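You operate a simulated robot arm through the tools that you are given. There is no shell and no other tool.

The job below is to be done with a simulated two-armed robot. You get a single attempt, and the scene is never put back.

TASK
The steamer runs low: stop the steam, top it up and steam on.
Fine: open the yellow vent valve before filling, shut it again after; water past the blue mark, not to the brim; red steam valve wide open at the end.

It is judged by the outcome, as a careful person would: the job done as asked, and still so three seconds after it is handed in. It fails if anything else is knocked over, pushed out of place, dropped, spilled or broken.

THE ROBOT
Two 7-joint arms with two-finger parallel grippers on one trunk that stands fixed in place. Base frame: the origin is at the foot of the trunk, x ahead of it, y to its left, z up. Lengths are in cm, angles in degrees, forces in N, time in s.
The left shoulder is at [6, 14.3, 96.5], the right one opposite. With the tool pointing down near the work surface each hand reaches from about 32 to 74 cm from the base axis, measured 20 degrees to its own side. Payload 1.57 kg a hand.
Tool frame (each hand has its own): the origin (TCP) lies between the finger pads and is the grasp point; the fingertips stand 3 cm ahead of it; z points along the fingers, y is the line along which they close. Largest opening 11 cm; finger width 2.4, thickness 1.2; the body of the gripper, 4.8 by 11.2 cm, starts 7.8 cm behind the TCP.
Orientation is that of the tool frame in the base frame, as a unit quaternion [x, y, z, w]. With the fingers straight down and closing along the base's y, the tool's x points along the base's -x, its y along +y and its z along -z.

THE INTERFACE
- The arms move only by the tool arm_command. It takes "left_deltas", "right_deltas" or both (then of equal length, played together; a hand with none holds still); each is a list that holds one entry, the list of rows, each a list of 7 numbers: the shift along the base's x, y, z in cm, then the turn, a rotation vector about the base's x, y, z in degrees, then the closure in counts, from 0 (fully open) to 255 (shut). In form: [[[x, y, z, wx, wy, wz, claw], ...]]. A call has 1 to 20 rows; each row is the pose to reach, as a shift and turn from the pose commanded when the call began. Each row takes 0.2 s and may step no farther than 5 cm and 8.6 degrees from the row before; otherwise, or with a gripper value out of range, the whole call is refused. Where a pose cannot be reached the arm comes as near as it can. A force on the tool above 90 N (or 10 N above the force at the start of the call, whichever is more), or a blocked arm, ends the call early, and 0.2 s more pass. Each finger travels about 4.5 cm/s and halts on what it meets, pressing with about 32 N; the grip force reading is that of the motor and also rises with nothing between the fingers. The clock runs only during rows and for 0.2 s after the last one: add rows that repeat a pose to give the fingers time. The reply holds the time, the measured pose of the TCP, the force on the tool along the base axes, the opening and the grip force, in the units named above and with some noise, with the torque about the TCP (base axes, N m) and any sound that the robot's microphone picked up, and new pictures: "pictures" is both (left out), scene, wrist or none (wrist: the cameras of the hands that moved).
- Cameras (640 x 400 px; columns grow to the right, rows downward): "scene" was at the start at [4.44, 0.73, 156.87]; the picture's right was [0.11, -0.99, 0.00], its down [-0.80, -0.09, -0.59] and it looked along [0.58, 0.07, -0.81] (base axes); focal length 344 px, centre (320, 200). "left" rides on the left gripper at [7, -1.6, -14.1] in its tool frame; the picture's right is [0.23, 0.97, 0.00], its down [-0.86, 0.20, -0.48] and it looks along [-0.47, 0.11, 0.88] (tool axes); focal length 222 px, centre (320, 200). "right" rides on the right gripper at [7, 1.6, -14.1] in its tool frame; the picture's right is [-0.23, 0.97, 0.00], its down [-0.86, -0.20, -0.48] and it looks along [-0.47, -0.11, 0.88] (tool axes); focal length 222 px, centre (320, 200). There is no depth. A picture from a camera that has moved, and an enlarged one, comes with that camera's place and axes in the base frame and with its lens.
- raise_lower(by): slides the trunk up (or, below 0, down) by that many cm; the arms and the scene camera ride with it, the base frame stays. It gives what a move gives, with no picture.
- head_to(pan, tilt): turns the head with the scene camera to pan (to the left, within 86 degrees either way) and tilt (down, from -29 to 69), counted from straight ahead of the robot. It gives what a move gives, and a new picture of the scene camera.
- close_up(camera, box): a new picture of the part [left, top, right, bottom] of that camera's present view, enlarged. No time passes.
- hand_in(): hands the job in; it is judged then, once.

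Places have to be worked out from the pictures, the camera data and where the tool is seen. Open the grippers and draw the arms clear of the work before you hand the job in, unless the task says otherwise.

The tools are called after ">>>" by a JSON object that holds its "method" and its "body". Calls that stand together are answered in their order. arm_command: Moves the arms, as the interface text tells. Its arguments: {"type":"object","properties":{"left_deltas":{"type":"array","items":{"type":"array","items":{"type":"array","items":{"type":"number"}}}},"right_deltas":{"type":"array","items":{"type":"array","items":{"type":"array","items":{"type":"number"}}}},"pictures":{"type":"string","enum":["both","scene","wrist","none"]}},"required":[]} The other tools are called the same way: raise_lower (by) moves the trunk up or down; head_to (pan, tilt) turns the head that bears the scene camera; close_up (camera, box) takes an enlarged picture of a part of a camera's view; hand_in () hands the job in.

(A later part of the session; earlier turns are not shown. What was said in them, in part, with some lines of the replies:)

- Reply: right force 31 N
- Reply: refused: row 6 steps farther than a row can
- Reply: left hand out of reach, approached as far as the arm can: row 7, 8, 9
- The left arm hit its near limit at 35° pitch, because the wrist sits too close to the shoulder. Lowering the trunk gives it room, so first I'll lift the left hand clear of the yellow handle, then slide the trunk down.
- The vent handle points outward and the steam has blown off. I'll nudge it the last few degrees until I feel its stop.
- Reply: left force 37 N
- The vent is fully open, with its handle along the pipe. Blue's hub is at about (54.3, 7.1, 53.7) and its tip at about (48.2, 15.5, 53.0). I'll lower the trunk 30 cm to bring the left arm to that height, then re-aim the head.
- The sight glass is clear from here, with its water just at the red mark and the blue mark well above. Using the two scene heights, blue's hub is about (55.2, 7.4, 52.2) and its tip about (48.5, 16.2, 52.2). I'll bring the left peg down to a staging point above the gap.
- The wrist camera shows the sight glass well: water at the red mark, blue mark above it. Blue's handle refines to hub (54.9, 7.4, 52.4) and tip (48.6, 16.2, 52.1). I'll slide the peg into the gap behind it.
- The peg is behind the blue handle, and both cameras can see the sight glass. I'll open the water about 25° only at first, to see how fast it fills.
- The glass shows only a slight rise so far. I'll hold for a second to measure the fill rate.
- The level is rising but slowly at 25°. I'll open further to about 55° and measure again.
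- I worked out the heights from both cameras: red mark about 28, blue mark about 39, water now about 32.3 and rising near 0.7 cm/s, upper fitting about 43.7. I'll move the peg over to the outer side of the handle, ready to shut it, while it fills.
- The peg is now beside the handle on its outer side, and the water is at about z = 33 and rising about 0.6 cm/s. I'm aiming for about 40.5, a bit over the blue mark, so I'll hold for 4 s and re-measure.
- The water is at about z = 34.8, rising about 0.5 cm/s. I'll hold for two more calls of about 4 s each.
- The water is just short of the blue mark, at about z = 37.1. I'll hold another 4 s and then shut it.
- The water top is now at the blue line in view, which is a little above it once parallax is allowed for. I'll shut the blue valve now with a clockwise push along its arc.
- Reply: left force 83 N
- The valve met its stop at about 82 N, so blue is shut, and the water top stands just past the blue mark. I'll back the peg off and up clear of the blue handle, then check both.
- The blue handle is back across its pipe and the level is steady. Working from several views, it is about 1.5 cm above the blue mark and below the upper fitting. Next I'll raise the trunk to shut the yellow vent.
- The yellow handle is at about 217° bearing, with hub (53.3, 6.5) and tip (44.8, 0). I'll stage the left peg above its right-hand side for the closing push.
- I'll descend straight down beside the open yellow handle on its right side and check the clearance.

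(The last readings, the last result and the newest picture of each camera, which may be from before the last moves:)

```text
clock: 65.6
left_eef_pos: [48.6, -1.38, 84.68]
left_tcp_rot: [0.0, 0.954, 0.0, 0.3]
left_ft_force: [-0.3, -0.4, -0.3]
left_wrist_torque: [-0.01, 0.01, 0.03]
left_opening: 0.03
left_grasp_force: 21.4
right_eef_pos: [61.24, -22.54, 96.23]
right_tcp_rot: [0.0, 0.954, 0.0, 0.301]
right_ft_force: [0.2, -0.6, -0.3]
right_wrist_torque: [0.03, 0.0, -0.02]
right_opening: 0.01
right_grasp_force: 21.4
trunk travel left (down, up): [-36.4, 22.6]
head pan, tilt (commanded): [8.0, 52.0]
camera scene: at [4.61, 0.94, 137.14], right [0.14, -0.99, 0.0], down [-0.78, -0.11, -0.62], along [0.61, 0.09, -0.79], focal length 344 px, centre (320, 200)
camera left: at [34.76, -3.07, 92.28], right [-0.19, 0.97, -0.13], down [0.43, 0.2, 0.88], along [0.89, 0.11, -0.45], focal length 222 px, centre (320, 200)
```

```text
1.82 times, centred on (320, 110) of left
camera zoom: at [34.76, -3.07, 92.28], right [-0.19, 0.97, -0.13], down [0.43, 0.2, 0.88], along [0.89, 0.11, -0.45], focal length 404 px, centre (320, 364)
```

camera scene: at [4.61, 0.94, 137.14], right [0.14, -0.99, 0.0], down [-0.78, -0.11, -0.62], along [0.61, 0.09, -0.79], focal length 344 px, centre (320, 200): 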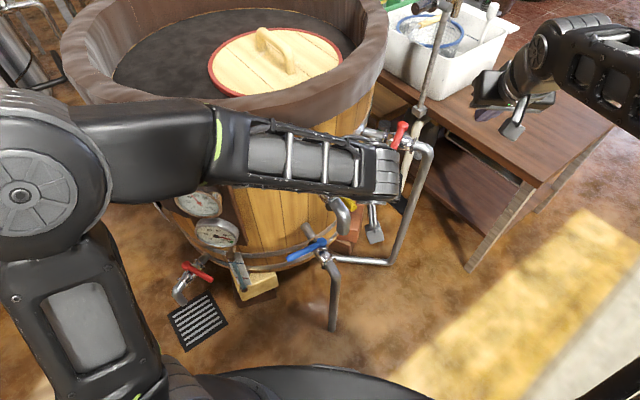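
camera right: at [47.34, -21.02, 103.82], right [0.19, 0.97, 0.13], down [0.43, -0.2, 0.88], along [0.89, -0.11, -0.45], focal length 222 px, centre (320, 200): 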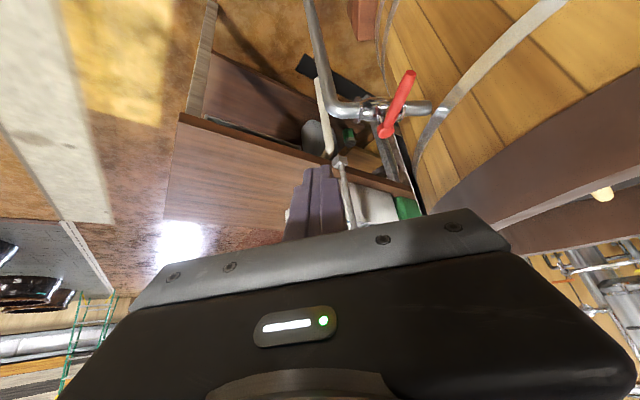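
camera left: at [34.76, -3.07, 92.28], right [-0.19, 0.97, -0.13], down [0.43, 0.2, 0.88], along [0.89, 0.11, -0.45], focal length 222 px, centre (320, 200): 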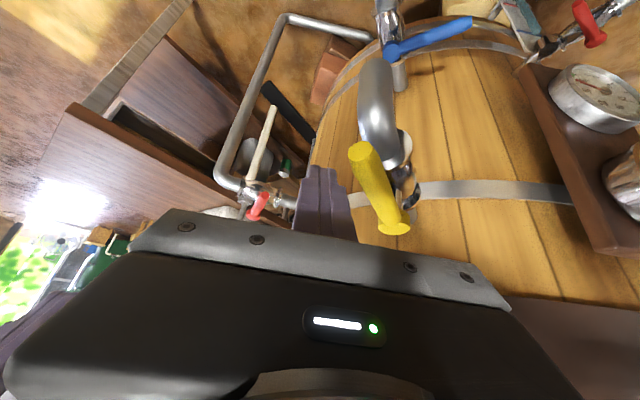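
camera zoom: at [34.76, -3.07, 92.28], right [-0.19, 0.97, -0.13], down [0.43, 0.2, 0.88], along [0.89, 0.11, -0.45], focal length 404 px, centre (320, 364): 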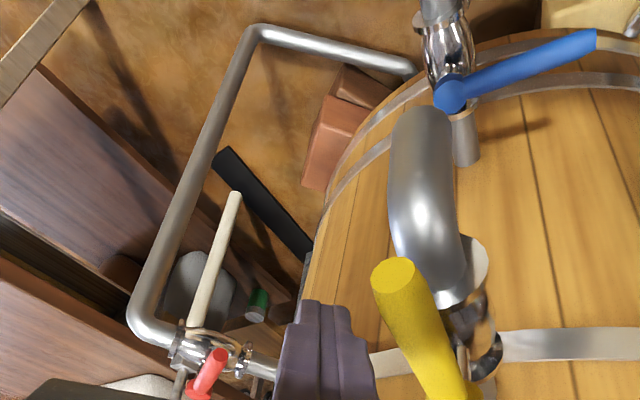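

The peg sits on the right side of the handle with clearance. I'll sweep it clockwise to shut the vent.

>>> {"method": "arm_command", "body": {"left_deltas": [[[-0.4, 0.6, 0, 0, 0, 0, 255], [-0.82, 1.2, 0, 0, 0, 0, 255], [-1.38, 1.65, 0, 0, 0, 0, 255], [-1.91, 2.16, 0, 0, 0, 0, 255], [-2.39, 2.7, 0, 0, 0, 0, 255], [-2.82, 3.29, 0, 0, 0, 0, 255], [-3.19, 3.92, 0, 0, 0, 0, 255], [-3.52, 4.57, 0, 0, 0, 0, 255], [-3.79, 5.25, 0, 0, 0, 0, 255], [-3.99, 5.95, 0, 0, 0, 0, 255], [-4.12, 6.66, 0, 0, 0, 0, 255], [-4.21, 7.39, 0, 0, 0, 0, 255], [-4.22, 8.12, 0, 0, 0, 0, 255], [-4.17, 8.85, 0, 0, 0, 0, 255], [-4.06, 9.57, 0, 0, 0, 0, 255], [-3.89, 10.28, 0, 0, 0, 0, 255], [-3.65, 10.97, 0, 0, 0, 0, 255], [-3.36, 11.63, 0, 0, 0, 0, 255], [-3.0, 12.26, 0, 0, 0, 0, 255]]]}}

>>> {"method": "close_up", "body": {"camera": "left", "box": [200, 0, 440, 220]}}

```text
clock: 69.6
left_eef_pos: [45.44, 10.77, 84.77]
left_tcp_rot: [0.0, 0.954, 0.001, 0.3]
left_ft_force: [-0.6, -2.7, -4.0]
left_wrist_torque: [-0.1, 0.13, -0.11]
left_opening: 0.01
left_grasp_force: 21.2
right_eef_pos: [61.21, -22.55, 96.28]
right_tcp_rot: [0.0, 0.954, 0.0, 0.3]
right_ft_force: [0.6, 0.5, 1.0]
right_wrist_torque: [-0.02, 0.03, -0.03]
right_opening: 0.02
right_grasp_force: 21.1
trunk travel left (down, up): [-36.4, 22.6]
head pan, tilt (commanded): [8.0, 52.0]
camera scene: at [4.63, 0.92, 137.13], right [0.14, -0.99, 0.0], down [-0.78, -0.11, -0.62], along [0.61, 0.09, -0.79], focal length 344 px, centre (320, 200)
camera left: at [31.65, 9.14, 92.35], right [-0.19, 0.97, -0.13], down [0.43, 0.2, 0.88], along [0.88, 0.11, -0.45], focal length 222 px, centre (320, 200)
```

scene: 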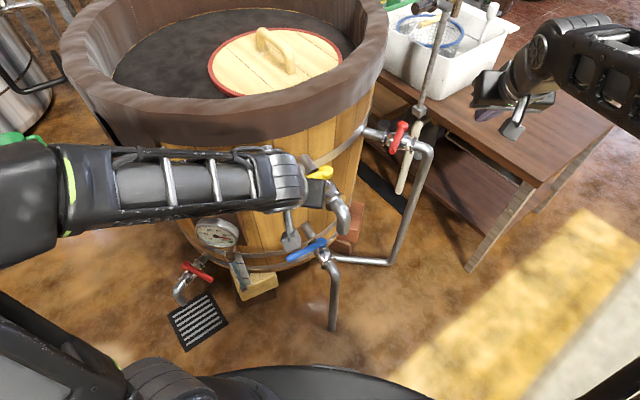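
left: 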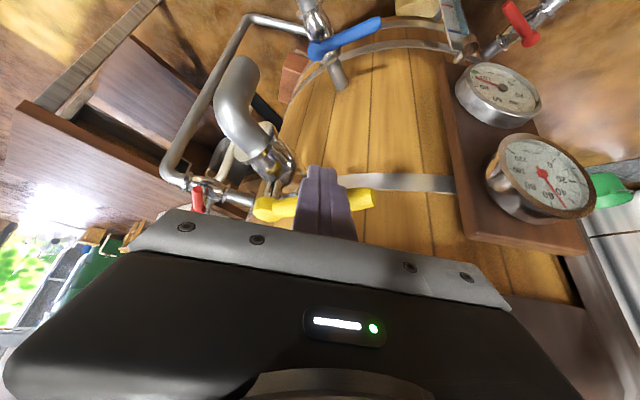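

```text
1.82 times, centred on (320, 110) of left
camera zoom: at [31.65, 9.14, 92.35], right [-0.19, 0.97, -0.13], down [0.43, 0.2, 0.88], along [0.88, 0.11, -0.45], focal length 404 px, centre (320, 364)
```

zoom: 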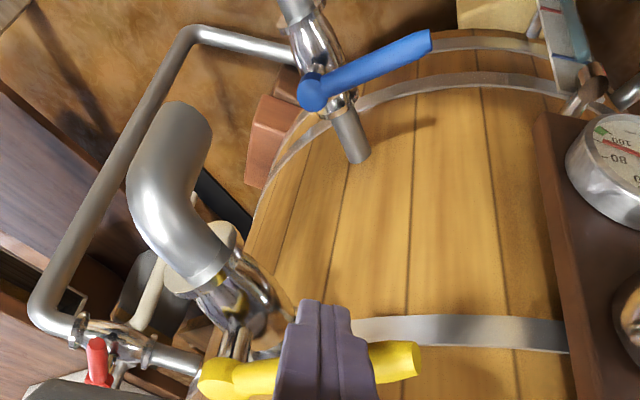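

The handle is nearly home. I'll push gently the last bit until the stop shows.

>>> {"method": "arm_command", "body": {"left_deltas": [[[0.25, 0.25, 0, 0, 0, 0, 255], [0.45, 0.45, 0, 0, 0, 0, 255], [0.65, 0.65, 0, 0, 0, 0, 255], [0.65, 0.65, 0, 0, 0, 0, 255]]], "pictures": "none"}}

```text
clock: 70.6
left_eef_pos: [45.78, 11.17, 84.65]
left_tcp_rot: [0.002, 0.954, 0.0, 0.3]
left_ft_force: [-34.7, -24.7, -5.9]
left_wrist_torque: [-0.48, 0.71, -0.33]
left_opening: 0.0
left_grasp_force: 21.0
right_eef_pos: [60.97, -22.78, 96.34]
right_tcp_rot: [0.0, 0.953, 0.001, 0.302]
right_ft_force: [1.0, 0.7, 0.7]
right_wrist_torque: [0.01, 0.01, 0.0]
right_opening: 0.0
right_grasp_force: 21.5
trunk travel left (down, up): [-36.4, 22.6]
head pan, tilt (commanded): [8.0, 52.0]
```

There is 43 N against the stop, so the vent is shut. I'll back the left hand off and up, then confirm with pictures.

>>> {"method": "arm_command", "body": {"left_deltas": [[[-0.8, -0.7, 0, 0, 0, 0, 255], [-1.8, -1.6, 0, 0, 0, 0, 255], [-2.0, -1.2, 3.5, 0, 0, 0, 255], [-1.8, 1, 7.5, 0, 0, 0, 255], [-1.5, 3, 11.5, 0, 0, 0, 255], [-1.5, 5, 15.5, 0, 0, 0, 255], [-1.5, 6, 19.5, 0, 0, 0, 255], [-1.5, 6, 23, 0, 0, 0, 255], [-1.5, 6, 23, 0, 0, 0, 255]]]}}

>>> {"method": "close_up", "body": {"camera": "scene", "box": [220, 120, 400, 300]}}

>>> {"method": "close_up", "body": {"camera": "scene", "box": [150, 150, 290, 300]}}

>>> {"method": "close_up", "body": {"camera": "scene", "box": [340, 90, 480, 190]}}

```text
clock: 72.6
left_eef_pos: [44.63, 17.39, 107.82]
left_tcp_rot: [0.0, 0.954, 0.0, 0.301]
left_ft_force: [-0.4, -1.1, -0.4]
left_wrist_torque: [0.02, 0.01, 0.01]
left_opening: 0.02
left_grasp_force: 21.8
right_eef_pos: [61.29, -22.55, 96.18]
right_tcp_rot: [0.0, 0.953, 0.0, 0.301]
right_ft_force: [0.0, 0.4, 0.4]
right_wrist_torque: [0.02, 0.03, 0.0]
right_opening: 0.01
right_grasp_force: 21.2
trunk travel left (down, up): [-36.4, 22.6]
head pan, tilt (commanded): [8.0, 52.0]
camera scene: at [4.6, 0.94, 137.14], right [0.14, -0.99, 0.0], down [-0.78, -0.11, -0.62], along [0.61, 0.09, -0.79], focal length 344 px, centre (320, 200)
camera left: at [30.78, 15.7, 115.42], right [-0.19, 0.97, -0.13], down [0.43, 0.2, 0.88], along [0.89, 0.11, -0.45], focal length 222 px, centre (320, 200)
```

scene: 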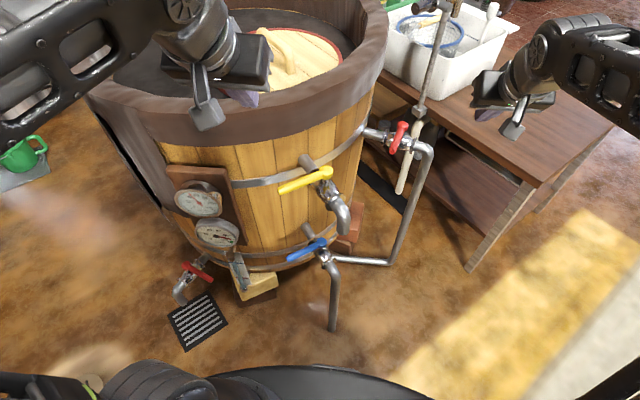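
left: 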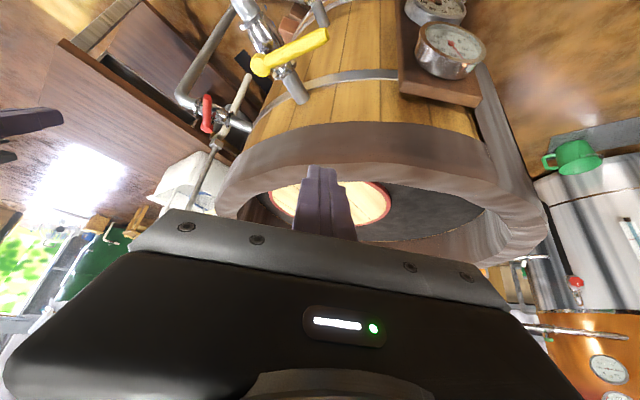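

```text
2.22 times, centred on (310, 210) of scene
camera zoom: at [4.6, 0.94, 137.14], right [0.14, -0.99, 0.0], down [-0.78, -0.11, -0.62], along [0.61, 0.09, -0.79], focal length 764 px, centre (342, 178)
```

zoom: 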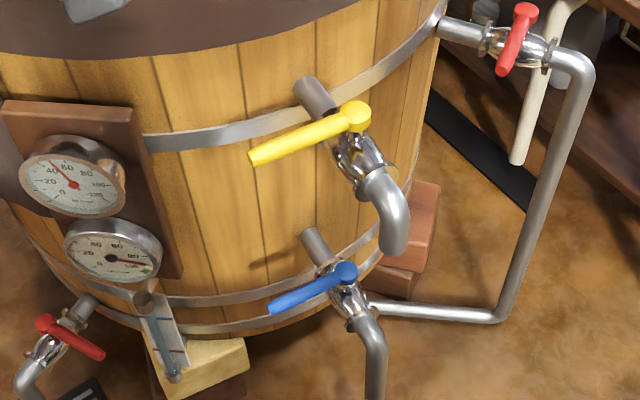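

```text
2.67 times, centred on (220, 225) of scene
camera zoom: at [4.6, 0.94, 137.14], right [0.14, -0.99, 0.0], down [-0.78, -0.11, -0.62], along [0.61, 0.09, -0.79], focal length 916 px, centre (587, 133)
```

zoom: 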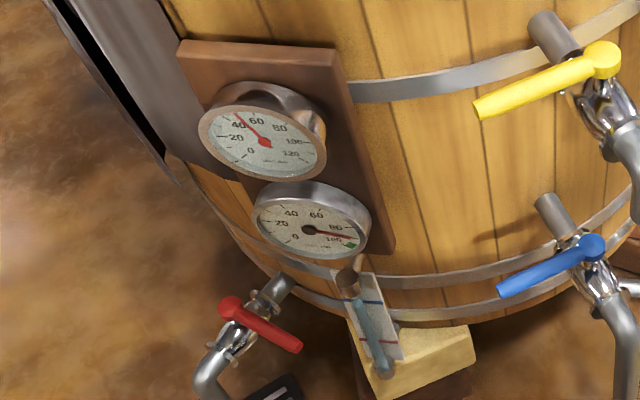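

```text
4.00 times, centred on (410, 140) of scene
camera zoom: at [4.6, 0.94, 137.14], right [0.14, -0.99, 0.0], down [-0.78, -0.11, -0.62], along [0.61, 0.09, -0.79], focal length 1375 px, centre (-40, 440)
```

zoom: 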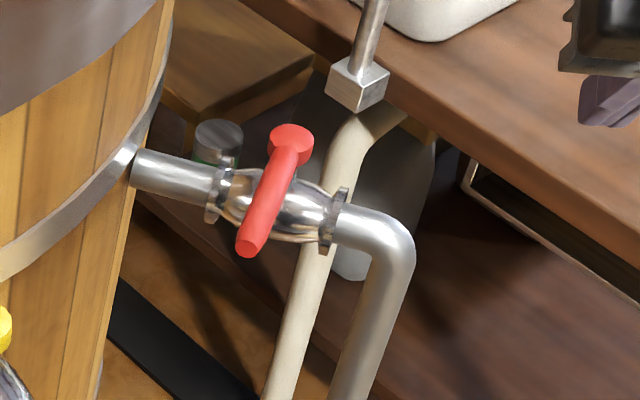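

Yellow and blue are both shut, and red is still closed at right angles to its pipe. Now for opening red: I'll raise the trunk again for reach, then bring the right hand over with a 45° yaw so its palm stays clear of the vat rim.

>>> {"method": "raise_lower", "body": {"by": 18}}

>>> {"method": "head_to", "body": {"pan": 0, "tilt": 55}}

>>> {"method": "arm_command", "body": {"right_deltas": [[[0.9, 1.5, -3, 0, 0, 5.7, 255], [1.8, 3.1, -6, 0, 0, 11.3, 255], [2.7, 4.6, -9, 0, 0, 17, 255], [3.6, 6.1, -12, 0, 0, 22.5, 255], [4.5, 7.7, -15, 0, 0, 28.2, 255], [5.4, 9.2, -18, 0, 0, 33.8, 255], [6.3, 10.8, -21, 0, 0, 39.5, 255], [7.2, 12.3, -24, 0, 0, 45, 255], [7.2, 12.3, -24, 0, 0, 45, 255]]]}}

>>> {"method": "close_up", "body": {"camera": "scene", "box": [300, 60, 460, 180]}}

>>> {"method": "close_up", "body": {"camera": "right", "box": [200, 0, 440, 220]}}

```text
clock: 74.6
left_eef_pos: [44.59, 17.42, 125.77]
left_tcp_rot: [0.0, 0.954, 0.0, 0.301]
left_ft_force: [0.6, -0.1, -0.2]
left_wrist_torque: [0.01, 0.01, 0.0]
left_opening: 0.01
left_grasp_force: 21.6
right_eef_pos: [61.18, -22.46, 114.32]
right_tcp_rot: [0.001, 0.954, 0.0, 0.301]
right_ft_force: [0.2, 0.1, -0.2]
right_wrist_torque: [0.0, 0.01, -0.01]
right_opening: 0.0
right_grasp_force: 21.4
trunk travel left (down, up): [-54.4, 4.6]
head pan, tilt (commanded): [8.0, 52.0]
```

```text
clock: 75.3
left_eef_pos: [44.5, 17.43, 125.78]
left_tcp_rot: [0.0, 0.954, 0.001, 0.301]
left_ft_force: [0.2, -0.4, 0.2]
left_wrist_torque: [0.0, -0.01, -0.02]
left_opening: 0.03
left_grasp_force: 20.8
right_eef_pos: [61.2, -22.48, 114.25]
right_tcp_rot: [0.0, 0.953, 0.001, 0.301]
right_ft_force: [0.1, 0.1, -0.2]
right_wrist_torque: [0.02, -0.01, 0.01]
right_opening: 0.02
right_grasp_force: 20.9
trunk travel left (down, up): [-54.4, 4.6]
head pan, tilt (commanded): [0.0, 55.0]
camera scene: at [4.38, -0.09, 154.75], right [0.0, -1.0, 0.0], down [-0.82, 0.0, -0.57], along [0.57, 0.0, -0.82], focal length 344 px, centre (320, 200)
```

scene: 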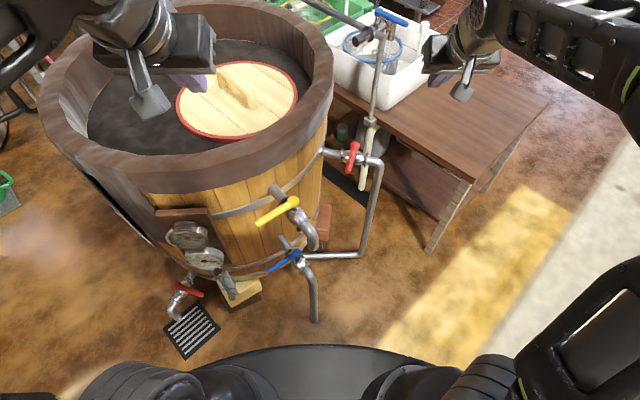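

```text
clock: 77.3
left_eef_pos: [44.44, 17.42, 125.82]
left_tcp_rot: [-0.001, 0.953, 0.0, 0.302]
left_ft_force: [-0.7, 0.1, 0.0]
left_wrist_torque: [-0.01, -0.05, 0.0]
left_opening: 0.0
left_grasp_force: 21.3
right_eef_pos: [68.34, -10.27, 90.35]
right_tcp_rot: [-0.365, 0.881, 0.115, 0.277]
right_ft_force: [0.0, 0.2, -0.2]
right_wrist_torque: [0.0, 0.02, 0.01]
right_opening: 0.01
right_grasp_force: 20.8
trunk travel left (down, up): [-54.4, 4.6]
head pan, tilt (commanded): [0.0, 55.0]
camera scene: at [4.33, -0.09, 154.76], right [0.0, -1.0, 0.0], down [-0.82, 0.0, -0.57], along [0.57, 0.0, -0.82], focal length 344 px, centre (320, 200)
camera right: at [57.37, -18.98, 97.85], right [-0.56, 0.82, 0.13], down [0.44, 0.16, 0.88], along [0.7, 0.55, -0.45], focal length 222 px, centre (320, 200)
```

scene: 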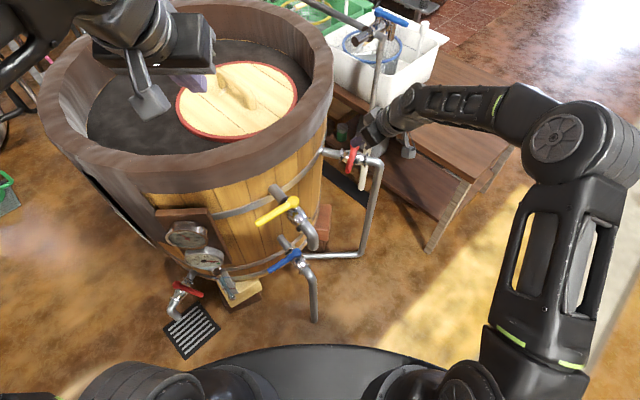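
right: 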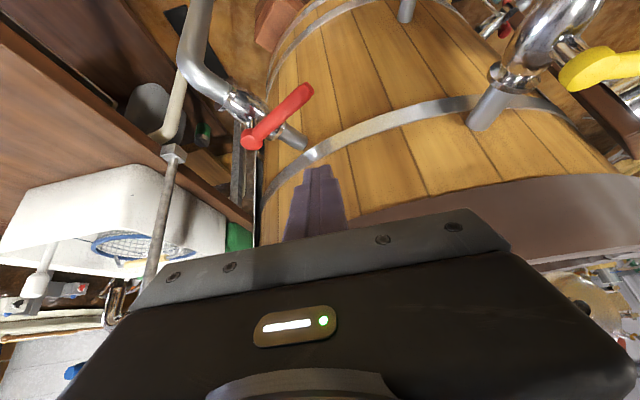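

```text
3.33 times, centred on (380, 120) of scene
camera zoom: at [4.33, -0.09, 154.76], right [0.0, -1.0, 0.0], down [-0.82, 0.0, -0.57], along [0.57, 0.0, -0.82], focal length 1146 px, centre (120, 467)
```

zoom: 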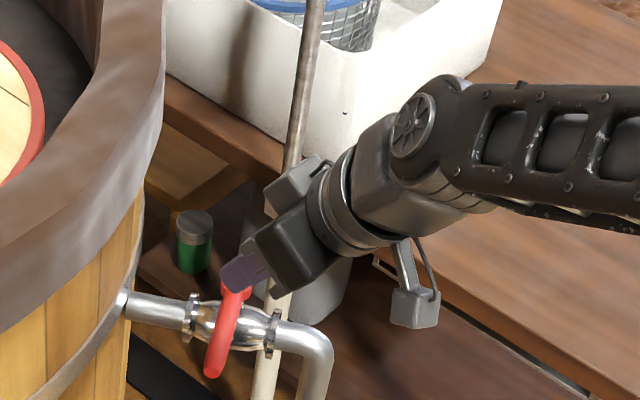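

```text
1.82 times, centred on (320, 110) of right
camera zoom: at [57.37, -18.98, 97.85], right [-0.56, 0.82, 0.13], down [0.44, 0.16, 0.88], along [0.7, 0.55, -0.45], focal length 404 px, centre (320, 364)
```

zoom: 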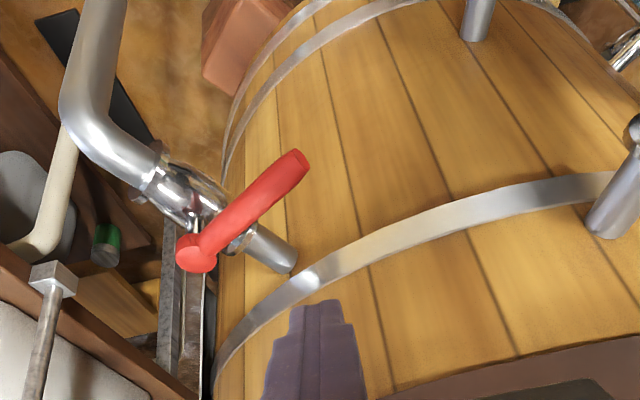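

The predicted hub projects correctly, and red's closed bearing is about 166°. I'll slide the right peg along its axis into the gap between the handle and the vat.

>>> {"method": "arm_command", "body": {"right_deltas": [[[-1.4, -1.0, -1.8, 0, 0, 0, 255], [0.4, 0.8, -5.5, 0, 0, 0, 255], [2.2, 2.6, -9.1, 0, 0, 0, 255], [4.1, 4.5, -12.8, 0, 0, 0, 255], [4.1, 4.5, -12.8, 0, 0, 0, 255]]]}}

>>> {"method": "close_up", "body": {"camera": "right", "box": [200, 0, 440, 220]}}

>>> {"method": "close_up", "body": {"camera": "scene", "box": [300, 60, 460, 180]}}

```text
clock: 78.5
left_eef_pos: [44.55, 17.29, 125.76]
left_tcp_rot: [0.0, 0.954, 0.0, 0.3]
left_ft_force: [0.4, -0.3, 0.2]
left_wrist_torque: [0.0, -0.02, 0.03]
left_opening: 0.0
left_grasp_force: 21.5
right_eef_pos: [72.39, -5.77, 77.47]
right_tcp_rot: [-0.365, 0.881, 0.115, 0.279]
right_ft_force: [0.2, 0.6, 0.8]
right_wrist_torque: [-0.01, 0.01, -0.05]
right_opening: 0.03
right_grasp_force: 21.8
trunk travel left (down, up): [-54.4, 4.6]
head pan, tilt (commanded): [0.0, 55.0]
camera scene: at [4.32, -0.12, 154.76], right [0.0, -1.0, 0.0], down [-0.82, 0.0, -0.57], along [0.57, 0.0, -0.82], focal length 344 px, centre (320, 200)
camera right: at [61.49, -14.45, 85.03], right [-0.56, 0.82, 0.13], down [0.44, 0.16, 0.88], along [0.7, 0.55, -0.45], focal length 222 px, centre (320, 200)
```

scene: 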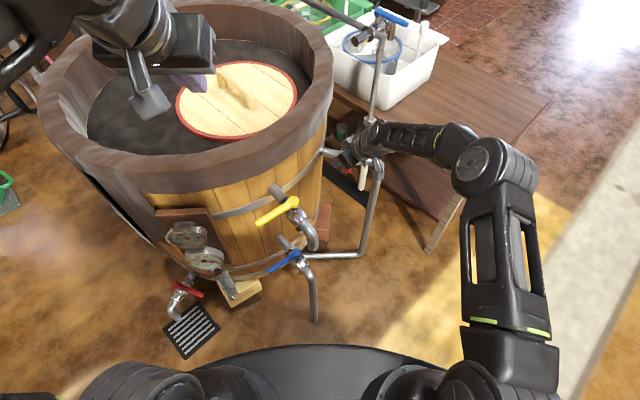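
right: 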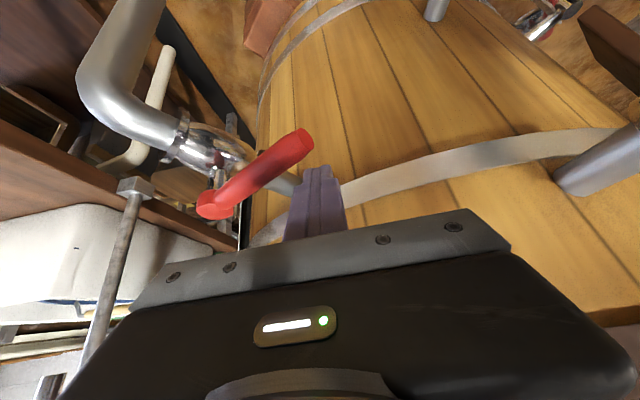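

```text
1.82 times, centred on (320, 110) of right
camera zoom: at [61.49, -14.45, 85.03], right [-0.56, 0.82, 0.13], down [0.44, 0.16, 0.88], along [0.7, 0.55, -0.45], focal length 404 px, centre (320, 364)
```

zoom: 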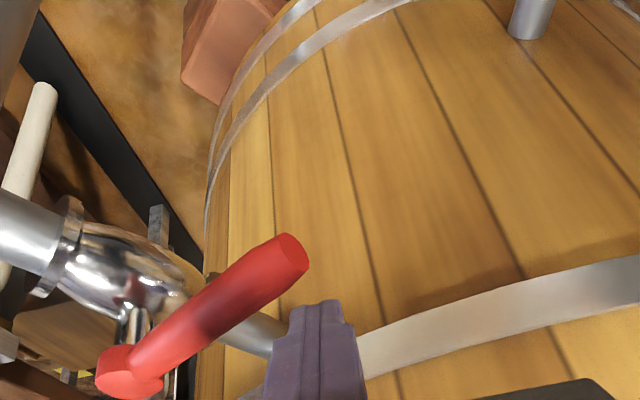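

```text
3.33 times, centred on (380, 120) of scene
camera zoom: at [4.32, -0.12, 154.76], right [0.0, -1.0, 0.0], down [-0.82, 0.0, -0.57], along [0.57, 0.0, -0.82], focal length 1146 px, centre (120, 467)
```

zoom: 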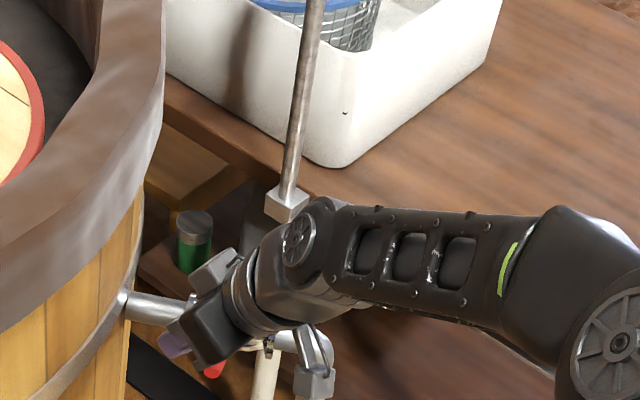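

The peg is in the gap on the vat side of the red handle. I'll push counter-clockwise through the first 30° and check.

>>> {"method": "arm_command", "body": {"right_deltas": [[[-0.05, -0.7, 0, 0, 0, 0, 255], [-0.13, -1.3, 0, 0, 0, 0, 255], [-0.53, -1.94, 0, 0, 0, 0, 255], [-0.87, -2.6, 0, 0, 0, 0, 255], [-1.15, -3.29, 0, 0, 0, 0, 255], [-1.37, -4.01, 0, 0, 0, 0, 255], [-1.52, -4.74, 0, 0, 0, 0, 255], [-1.62, -5.47, 0, 0, 0, 0, 255]]]}}

>>> {"method": "close_up", "body": {"camera": "right", "box": [200, 0, 440, 220]}}

```text
clock: 80.3
left_eef_pos: [44.54, 17.28, 125.77]
left_tcp_rot: [0.0, 0.954, 0.0, 0.301]
left_ft_force: [-0.5, 0.2, 0.0]
left_wrist_torque: [0.01, -0.02, -0.03]
left_opening: 0.0
left_grasp_force: 21.4
right_eef_pos: [70.84, -11.18, 77.5]
right_tcp_rot: [-0.366, 0.881, 0.115, 0.277]
right_ft_force: [2.2, 1.4, 0.9]
right_wrist_torque: [0.02, -0.04, 0.03]
right_opening: 0.01
right_grasp_force: 21.5
trunk travel left (down, up): [-54.4, 4.6]
head pan, tilt (commanded): [0.0, 55.0]
camera scene: at [4.38, -0.09, 154.75], right [0.0, -1.0, 0.0], down [-0.82, 0.0, -0.57], along [0.57, 0.0, -0.82], focal length 344 px, centre (320, 200)
camera right: at [59.9, -19.92, 84.97], right [-0.56, 0.82, 0.13], down [0.44, 0.16, 0.88], along [0.7, 0.55, -0.45], focal length 222 px, centre (320, 200)
```

scene: 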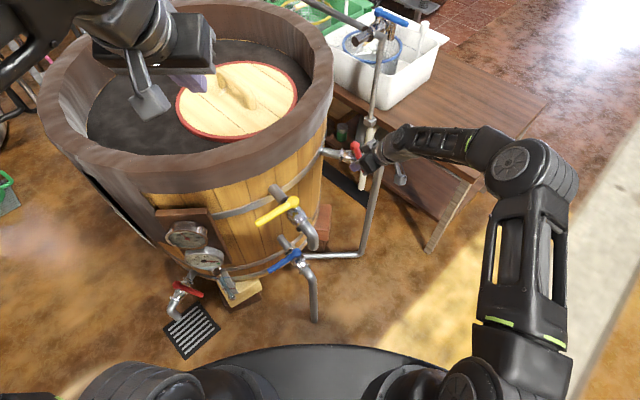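
right: 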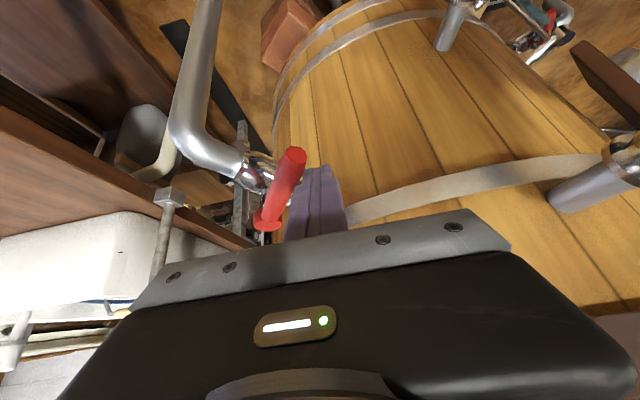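

```text
1.82 times, centred on (320, 110) of right
camera zoom: at [59.9, -19.92, 84.97], right [-0.56, 0.82, 0.13], down [0.44, 0.16, 0.88], along [0.7, 0.55, -0.45], focal length 404 px, centre (320, 364)
```

zoom: 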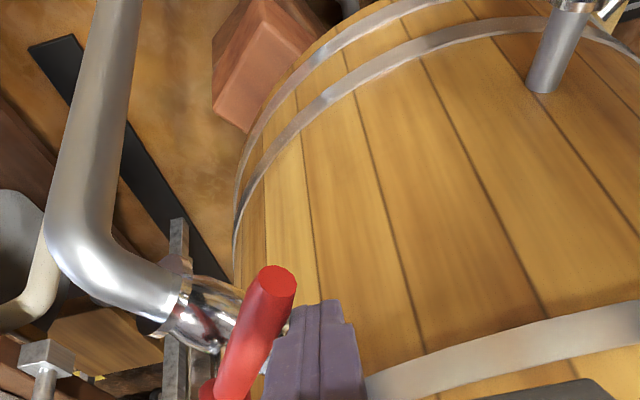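

The handle is turning freely at about 2–3 N. I'll continue the arc toward fully open.

>>> {"method": "arm_command", "body": {"right_deltas": [[[-0.03, -0.75, 0, 0, 0, 0, 255], [0.01, -1.49, 0, 0, 0, 0, 255], [0.11, -2.23, 0, 0, 0, 0, 255], [0.29, -2.95, 0, 0, 0, 0, 255], [0.51, -3.67, 0, 0, 0, 0, 255], [0.8, -4.35, 0, 0, 0, 0, 255], [1.16, -5.01, 0, 0, 0, 0, 255], [1.56, -5.63, 0, 0, 0, 0, 255], [2.02, -6.23, 0, 0, 0, 0, 255], [2.53, -6.77, 0, 0, 0, 0, 255], [3.08, -7.26, 0, 0, 0, 0, 255]]]}}

>>> {"method": "close_up", "body": {"camera": "right", "box": [200, 0, 440, 220]}}

>>> {"method": "close_up", "body": {"camera": "scene", "box": [300, 90, 440, 190]}}

```text
clock: 82.7
left_eef_pos: [44.65, 17.35, 125.79]
left_tcp_rot: [0.0, 0.954, 0.0, 0.3]
left_ft_force: [-0.1, -0.9, 0.7]
left_wrist_torque: [0.01, 0.0, -0.03]
left_opening: 0.0
left_grasp_force: 21.3
right_eef_pos: [73.91, -18.41, 77.41]
right_tcp_rot: [-0.364, 0.881, 0.115, 0.278]
right_ft_force: [-1.6, 1.9, 0.6]
right_wrist_torque: [0.05, -0.01, 0.05]
right_opening: 0.0
right_grasp_force: 21.9
trunk travel left (down, up): [-54.4, 4.6]
head pan, tilt (commanded): [0.0, 55.0]
camera scene: at [4.37, -0.07, 154.75], right [0.0, -1.0, 0.0], down [-0.82, 0.0, -0.57], along [0.57, 0.0, -0.82], focal length 344 px, centre (320, 200)
camera right: at [62.97, -27.22, 85.01], right [-0.56, 0.82, 0.13], down [0.44, 0.16, 0.88], along [0.7, 0.55, -0.45], focal length 222 px, centre (320, 200)
```

scene: 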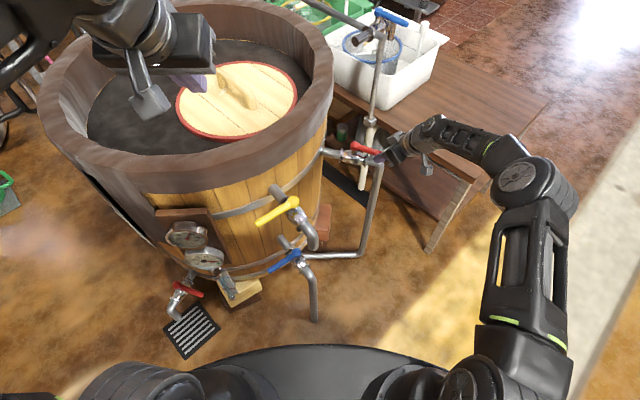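
right: 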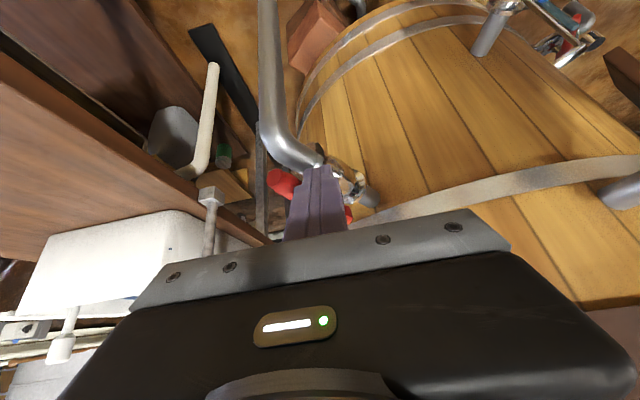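

```text
1.82 times, centred on (320, 110) of right
camera zoom: at [62.97, -27.22, 85.01], right [-0.56, 0.82, 0.13], down [0.44, 0.16, 0.88], along [0.7, 0.55, -0.45], focal length 404 px, centre (320, 364)
```

zoom: 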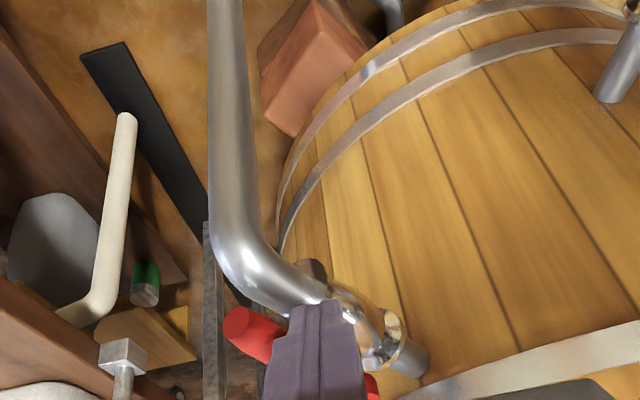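

```text
4.00 times, centred on (370, 140) of scene
camera zoom: at [4.37, -0.07, 154.75], right [0.0, -1.0, 0.0], down [-0.82, 0.0, -0.57], along [0.57, 0.0, -0.82], focal length 1375 px, centre (120, 440)
```

zoom: 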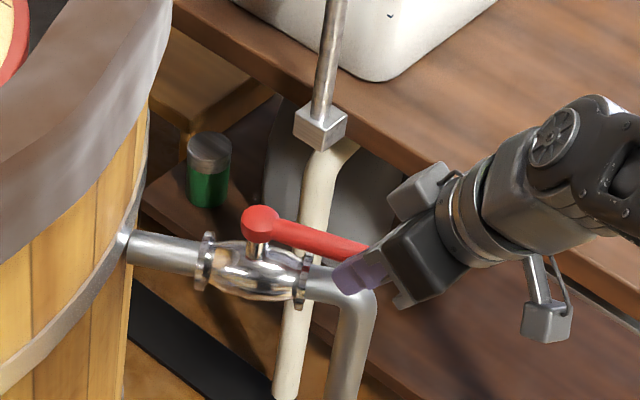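

The red handle is almost along its pipe again. I'll nudge it on to its stop and watch the force.

>>> {"method": "arm_command", "body": {"right_deltas": [[[0.35, -0.2, 0, 0, 0, 0, 255], [0.7, -0.35, 0, 0, 0, 0, 255], [1.05, -0.5, 0, 0, 0, 0, 255], [1.4, -0.6, 0, 0, 0, 0, 255], [1.4, -0.6, 0, 0, 0, 0, 255]]]}}

>>> {"method": "close_up", "body": {"camera": "scene", "box": [300, 90, 440, 190]}}

```text
clock: 83.9
left_eef_pos: [44.33, 17.28, 125.81]
left_tcp_rot: [0.001, 0.953, 0.0, 0.302]
left_ft_force: [-0.1, 0.1, -0.2]
left_wrist_torque: [0.0, -0.01, 0.01]
left_opening: 0.0
left_grasp_force: 21.8
right_eef_pos: [75.0, -18.96, 77.5]
right_tcp_rot: [-0.366, 0.881, 0.116, 0.277]
right_ft_force: [-20.8, 0.1, 6.1]
right_wrist_torque: [0.03, 0.21, 0.25]
right_opening: 0.0
right_grasp_force: 21.1
trunk travel left (down, up): [-54.4, 4.6]
head pan, tilt (commanded): [0.0, 55.0]
camera scene: at [4.05, -0.08, 154.77], right [0.0, -1.0, 0.0], down [-0.82, 0.0, -0.58], along [0.58, 0.0, -0.82], focal length 344 px, centre (320, 200)
camera right: at [64.13, -27.82, 85.02], right [-0.56, 0.82, 0.13], down [0.44, 0.16, 0.88], along [0.7, 0.55, -0.45], focal length 222 px, centre (320, 200)
```

scene: 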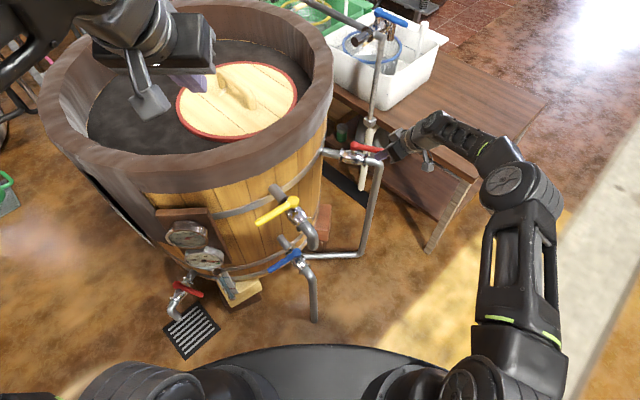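
right: 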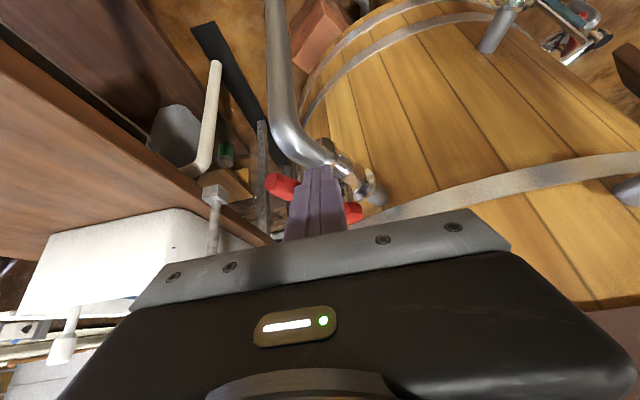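

```text
4.00 times, centred on (370, 140) of scene
camera zoom: at [4.05, -0.08, 154.77], right [0.0, -1.0, 0.0], down [-0.82, 0.0, -0.58], along [0.58, 0.0, -0.82], focal length 1375 px, centre (120, 440)
```

zoom: 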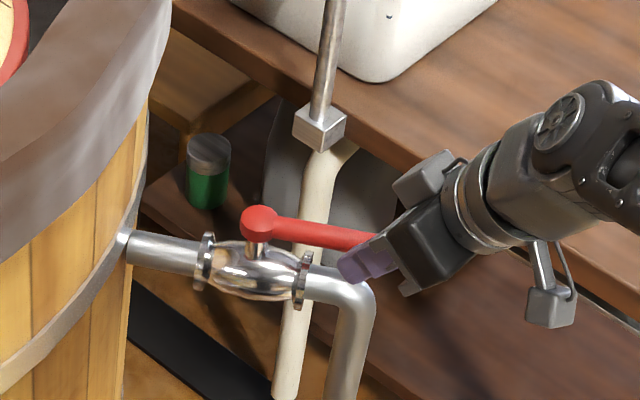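

There is 21 N of resistance now. I'll push slightly harder to confirm it is the stop and the valve is wide open.

>>> {"method": "arm_command", "body": {"right_deltas": [[[0.35, -0.1, 0, 0, 0, 0, 255], [0.7, -0.2, 0, 0, 0, 0, 255], [0.7, -0.2, 0, 0, 0, 0, 255]]], "pictures": "none"}}

```text
clock: 84.7
left_eef_pos: [43.94, 17.4, 126.03]
left_tcp_rot: [-0.001, 0.953, 0.0, 0.304]
left_ft_force: [-0.1, 0.3, -0.2]
left_wrist_torque: [0.0, 0.03, -0.07]
left_opening: 0.02
left_grasp_force: 21.2
right_eef_pos: [75.33, -19.09, 77.43]
right_tcp_rot: [-0.368, 0.881, 0.12, 0.272]
right_ft_force: [-58.8, -2.0, 12.8]
right_wrist_torque: [0.09, 0.75, 0.68]
right_opening: 0.01
right_grasp_force: 21.5
trunk travel left (down, up): [-54.4, 4.6]
head pan, tilt (commanded): [0.0, 55.0]
```

The force reached 59 N with almost no travel, so red is wide open on its stop. I'll draw the right hand back and up clear of the pipework.

>>> {"method": "arm_command", "body": {"right_deltas": [[[-1.2, 0.3, 0, 0, 0, 0, 255], [-3, 0.6, 0.3, 0, 0, 0, 255], [-5, -1, 3.5, 0, 0, 0, 255], [-7, -2.5, 7, 0, 0, -5, 255], [-9, -4, 10.5, 0, 0, -12, 255], [-11, -5, 14.5, 0, 0, -19, 255], [-13, -5.5, 18.5, 0, 0, -26, 255], [-15, -5.5, 22.5, 0, 0, -33, 200], [-16, -5.5, 26, 0, 0, -40, 120], [-16, -5.5, 30, 0, 0, -45, 0], [-16, -5.5, 30, 0, 0, -45, 0], [-16, -5.5, 30, 0, 0, -45, 0], [-16, -5.5, 30, 0, 0, -45, 0]]]}}

>>> {"method": "close_up", "body": {"camera": "scene", "box": [300, 90, 440, 190]}}

>>> {"method": "close_up", "body": {"camera": "scene", "box": [150, 170, 330, 310]}}

>>> {"method": "close_up", "body": {"camera": "scene", "box": [200, 250, 260, 310]}}

```text
clock: 87.5
left_eef_pos: [44.63, 17.36, 125.8]
left_tcp_rot: [0.0, 0.954, 0.001, 0.3]
left_ft_force: [-0.8, 0.9, -0.2]
left_wrist_torque: [0.03, 0.02, 0.0]
left_opening: 0.0
left_grasp_force: 21.1
right_eef_pos: [60.05, -24.76, 107.44]
right_tcp_rot: [0.0, 0.954, 0.0, 0.301]
right_ft_force: [-0.5, 0.3, -0.3]
right_wrist_torque: [-0.01, -0.02, -0.01]
right_opening: 10.96
right_grasp_force: 0.1
trunk travel left (down, up): [-54.4, 4.6]
head pan, tilt (commanded): [0.0, 55.0]
camera scene: at [4.39, -0.11, 154.75], right [0.0, -1.0, 0.0], down [-0.82, 0.0, -0.57], along [0.57, 0.0, -0.82], focal length 344 px, centre (320, 200)
camera right: at [46.19, -23.25, 115.05], right [0.19, 0.97, 0.13], down [0.43, -0.2, 0.88], along [0.89, -0.11, -0.45], focal length 222 px, centre (320, 200)
```

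scene: 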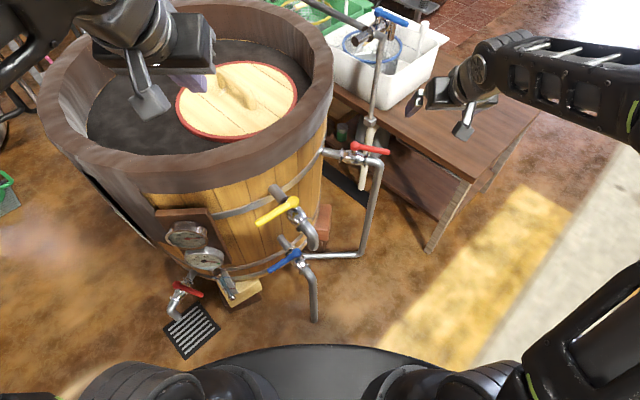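
right: 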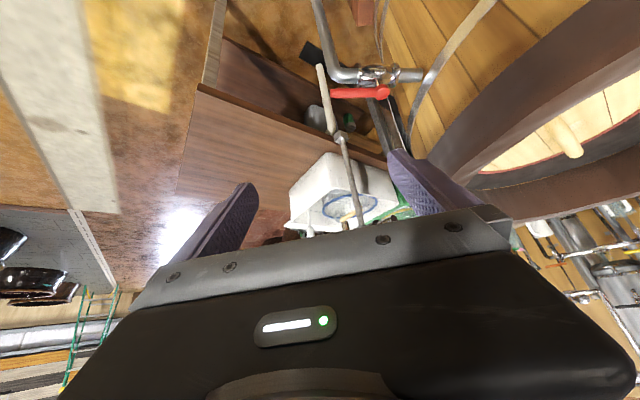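

```text
4.00 times, centred on (370, 140) of scene
camera zoom: at [4.39, -0.11, 154.75], right [0.0, -1.0, 0.0], down [-0.82, 0.0, -0.57], along [0.57, 0.0, -0.82], focal length 1375 px, centre (120, 440)
```

zoom: 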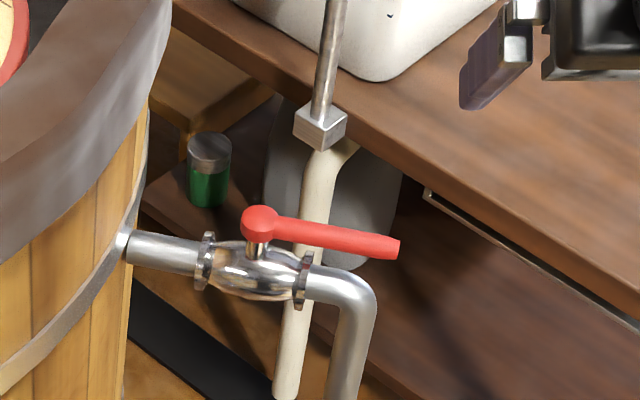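

```text
2.86 times, centred on (240, 240) of scene
camera zoom: at [4.39, -0.11, 154.75], right [0.0, -1.0, 0.0], down [-0.82, 0.0, -0.57], along [0.57, 0.0, -0.82], focal length 982 px, centre (549, 86)
```

zoom: 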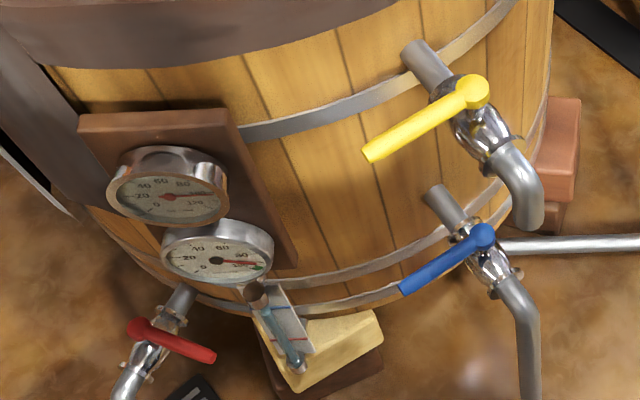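

```text
6.67 times, centred on (230, 280) of scene
camera zoom: at [4.39, -0.11, 154.75], right [0.0, -1.0, 0.0], down [-0.82, 0.0, -0.57], along [0.57, 0.0, -0.82], focal length 2291 px, centre (920, -333)
```

zoom: 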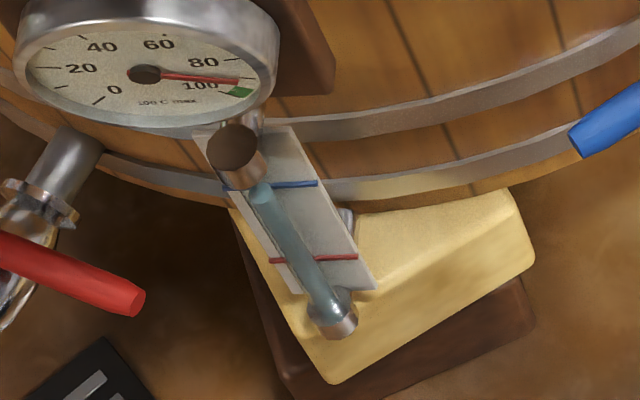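

Red lies along its pipe, wide open, and the temperature gauge is back near 100, so it is steaming. Yellow and blue are shut, and the water works out at about 1.4 cm past the blue mark. I'll return both arms to their starting poses with the grippers open.

>>> {"method": "arm_command", "body": {"left_deltas": [[[-0.3, 0.1, -1, 0, 5, 0, 200], [-0.6, 0.2, -2.5, 0, 10, 0, 120], [-0.9, 0.3, -4.5, 0, 15, 0, 60], [-1.2, 0.4, -6.5, 0, 20, 0, 0], [-1.5, 0.5, -8.5, 0, 25, 0, 0], [-1.8, 0.6, -10, 0, 30, 0, 0], [-2.1, 0.7, -11.5, 0, 35, 0, 0], [-2.1, 0.7, -11.5, 0, 35, 0, 0], [-2.1, 0.7, -11.5, 0, 35, 0, 0]]], "right_deltas": [[[-1.3, 1.4, 1, 0, 5, 0, 0], [-2.6, 2.8, 2, 0, 10, 0, 0], [-3.9, 4.2, 3, 0, 15, 0, 0], [-5.2, 5.6, 4, 0, 20, 0, 0], [-6.5, 7.0, 5, 0, 25, 0, 0], [-7.8, 8.4, 6, 0, 30, 0, 0], [-9, 9.8, 6.5, 0, 35, 0, 0], [-9, 9.8, 6.5, 0, 35, 0, 0], [-9, 9.8, 6.5, 0, 35, 0, 0]]]}}

>>> {"method": "close_up", "body": {"camera": "left", "box": [220, 60, 420, 205]}}

>>> {"method": "close_up", "body": {"camera": "right", "box": [260, 20, 500, 230]}}

>>> {"method": "close_up", "body": {"camera": "scene", "box": [150, 170, 330, 310]}}

>>> {"method": "close_up", "body": {"camera": "scene", "box": [200, 250, 260, 310]}}

```text
clock: 89.5
left_eef_pos: [41.95, 19.02, 118.23]
left_tcp_rot: [-0.01, 0.998, -0.015, 0.068]
left_ft_force: [0.7, -0.4, -0.1]
left_wrist_torque: [-0.02, -0.01, 0.0]
left_opening: 11.0
left_grasp_force: 0.0
left hand out of reach, approached as far as the arm can: row 6, 7
right_eef_pos: [51.91, -15.94, 113.05]
right_tcp_rot: [-0.002, 1.0, 0.001, 0.026]
right_ft_force: [-0.8, 0.8, -0.5]
right_wrist_torque: [0.04, -0.02, -0.03]
right_opening: 11.0
right_grasp_force: 0.0
right hand out of reach, approached as far as the arm can: row 7, 8, 9
trunk travel left (down, up): [-54.4, 4.6]
head pan, tilt (commanded): [0.0, 55.0]
camera scene: at [4.33, -0.11, 154.76], right [0.0, -1.0, 0.0], down [-0.82, 0.0, -0.57], along [0.57, 0.0, -0.82], focal length 344 px, centre (320, 200)
camera right: at [44.15, -14.51, 126.76], right [0.22, 0.97, 0.01], down [0.83, -0.2, 0.52], along [0.51, -0.11, -0.85], focal length 222 px, centre (320, 200)
camera left: at [33.15, 17.61, 131.35], right [-0.24, 0.97, -0.06], down [0.78, 0.23, 0.58], along [0.58, 0.09, -0.81], focal length 222 px, centre (320, 200)
```

scene: 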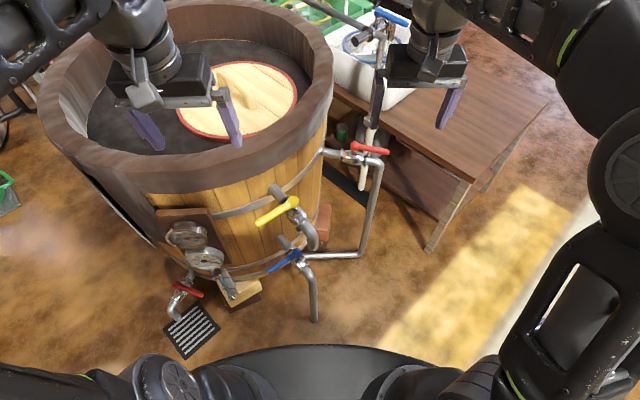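
right: 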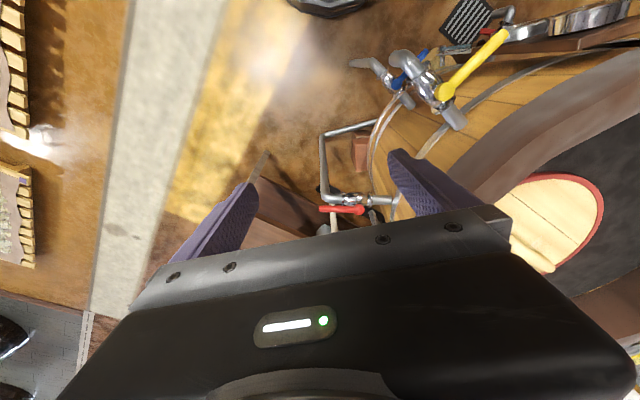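
left: 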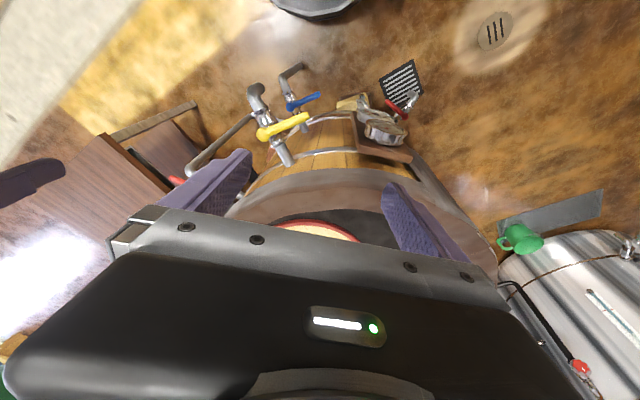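

```text
2.76 times, centred on (320, 132) of left
camera zoom: at [33.15, 17.61, 131.35], right [-0.24, 0.97, -0.06], down [0.78, 0.23, 0.58], along [0.58, 0.09, -0.81], focal length 613 px, centre (320, 386)
```

zoom: 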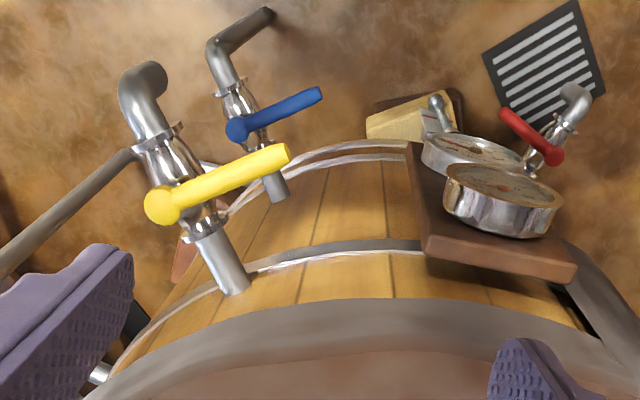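

```text
1.90 times, centred on (380, 125) of right
camera zoom: at [44.15, -14.51, 126.76], right [0.22, 0.97, 0.01], down [0.83, -0.2, 0.52], along [0.51, -0.11, -0.85], focal length 423 px, centre (206, 343)
```

zoom: 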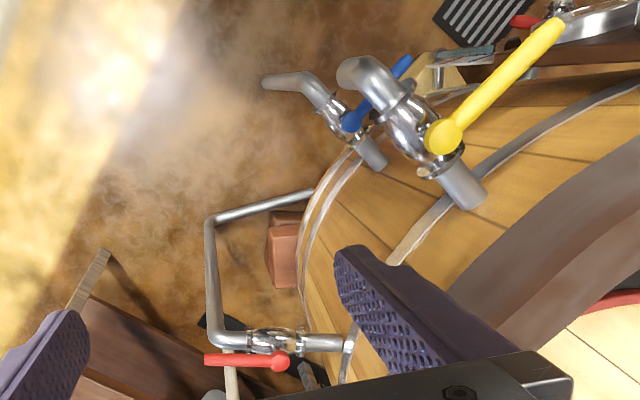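

```text
2.86 times, centred on (240, 240) of scene
camera zoom: at [4.33, -0.11, 154.76], right [0.0, -1.0, 0.0], down [-0.82, 0.0, -0.57], along [0.57, 0.0, -0.82], focal length 982 px, centre (549, 86)
```

zoom: 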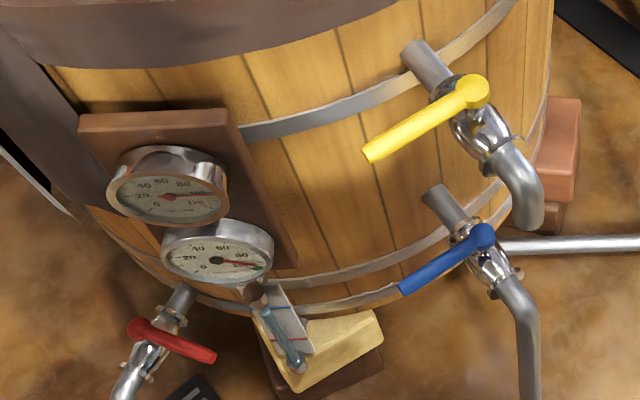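

```text
6.67 times, centred on (230, 280) of scene
camera zoom: at [4.33, -0.11, 154.76], right [0.0, -1.0, 0.0], down [-0.82, 0.0, -0.57], along [0.57, 0.0, -0.82], focal length 2291 px, centre (920, -333)
```

zoom: 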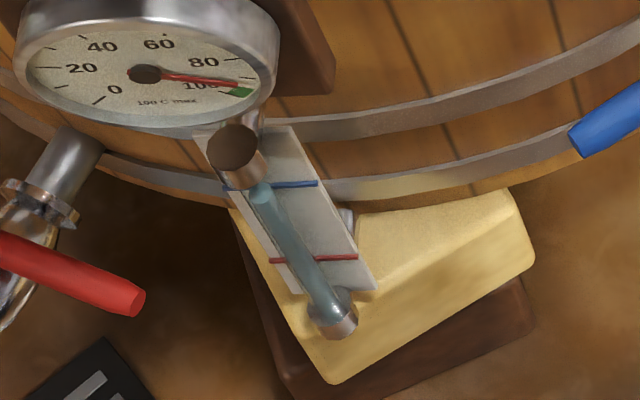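

Both hands are back near their starting poses with the grippers open. Red is along its pipe (open), yellow and blue are across theirs (shut), the drain is untouched, the water is past the blue mark and below the top of the glass, and nothing else has been moved. I'm handing the job in.

>>> {"method": "hand_in", "body": {}}

```text
The job is handed in.
```

The steamer is topped up and steaming again, and I've handed the job in. The hand-in only confirmed receipt, so I don't have the judgement yet.

- **Steam:** I shut the red steam valve first. At the end I reopened it to its stop, and the temperature gauge came back up to about 100.
- **Vent:** I opened the yellow valve fully before filling. I shut it to its stop once the water was off.
- **Water:** I filled through the blue valve and shut it to its stop. From the camera views the level is about 1.4 cm past the blue mark and roughly 3 cm below the top of the sight glass. It showed no drop over the last 30 seconds.

Both grippers are open and the arms are back near where they started. Nothing else was touched or moved in the final pictures.
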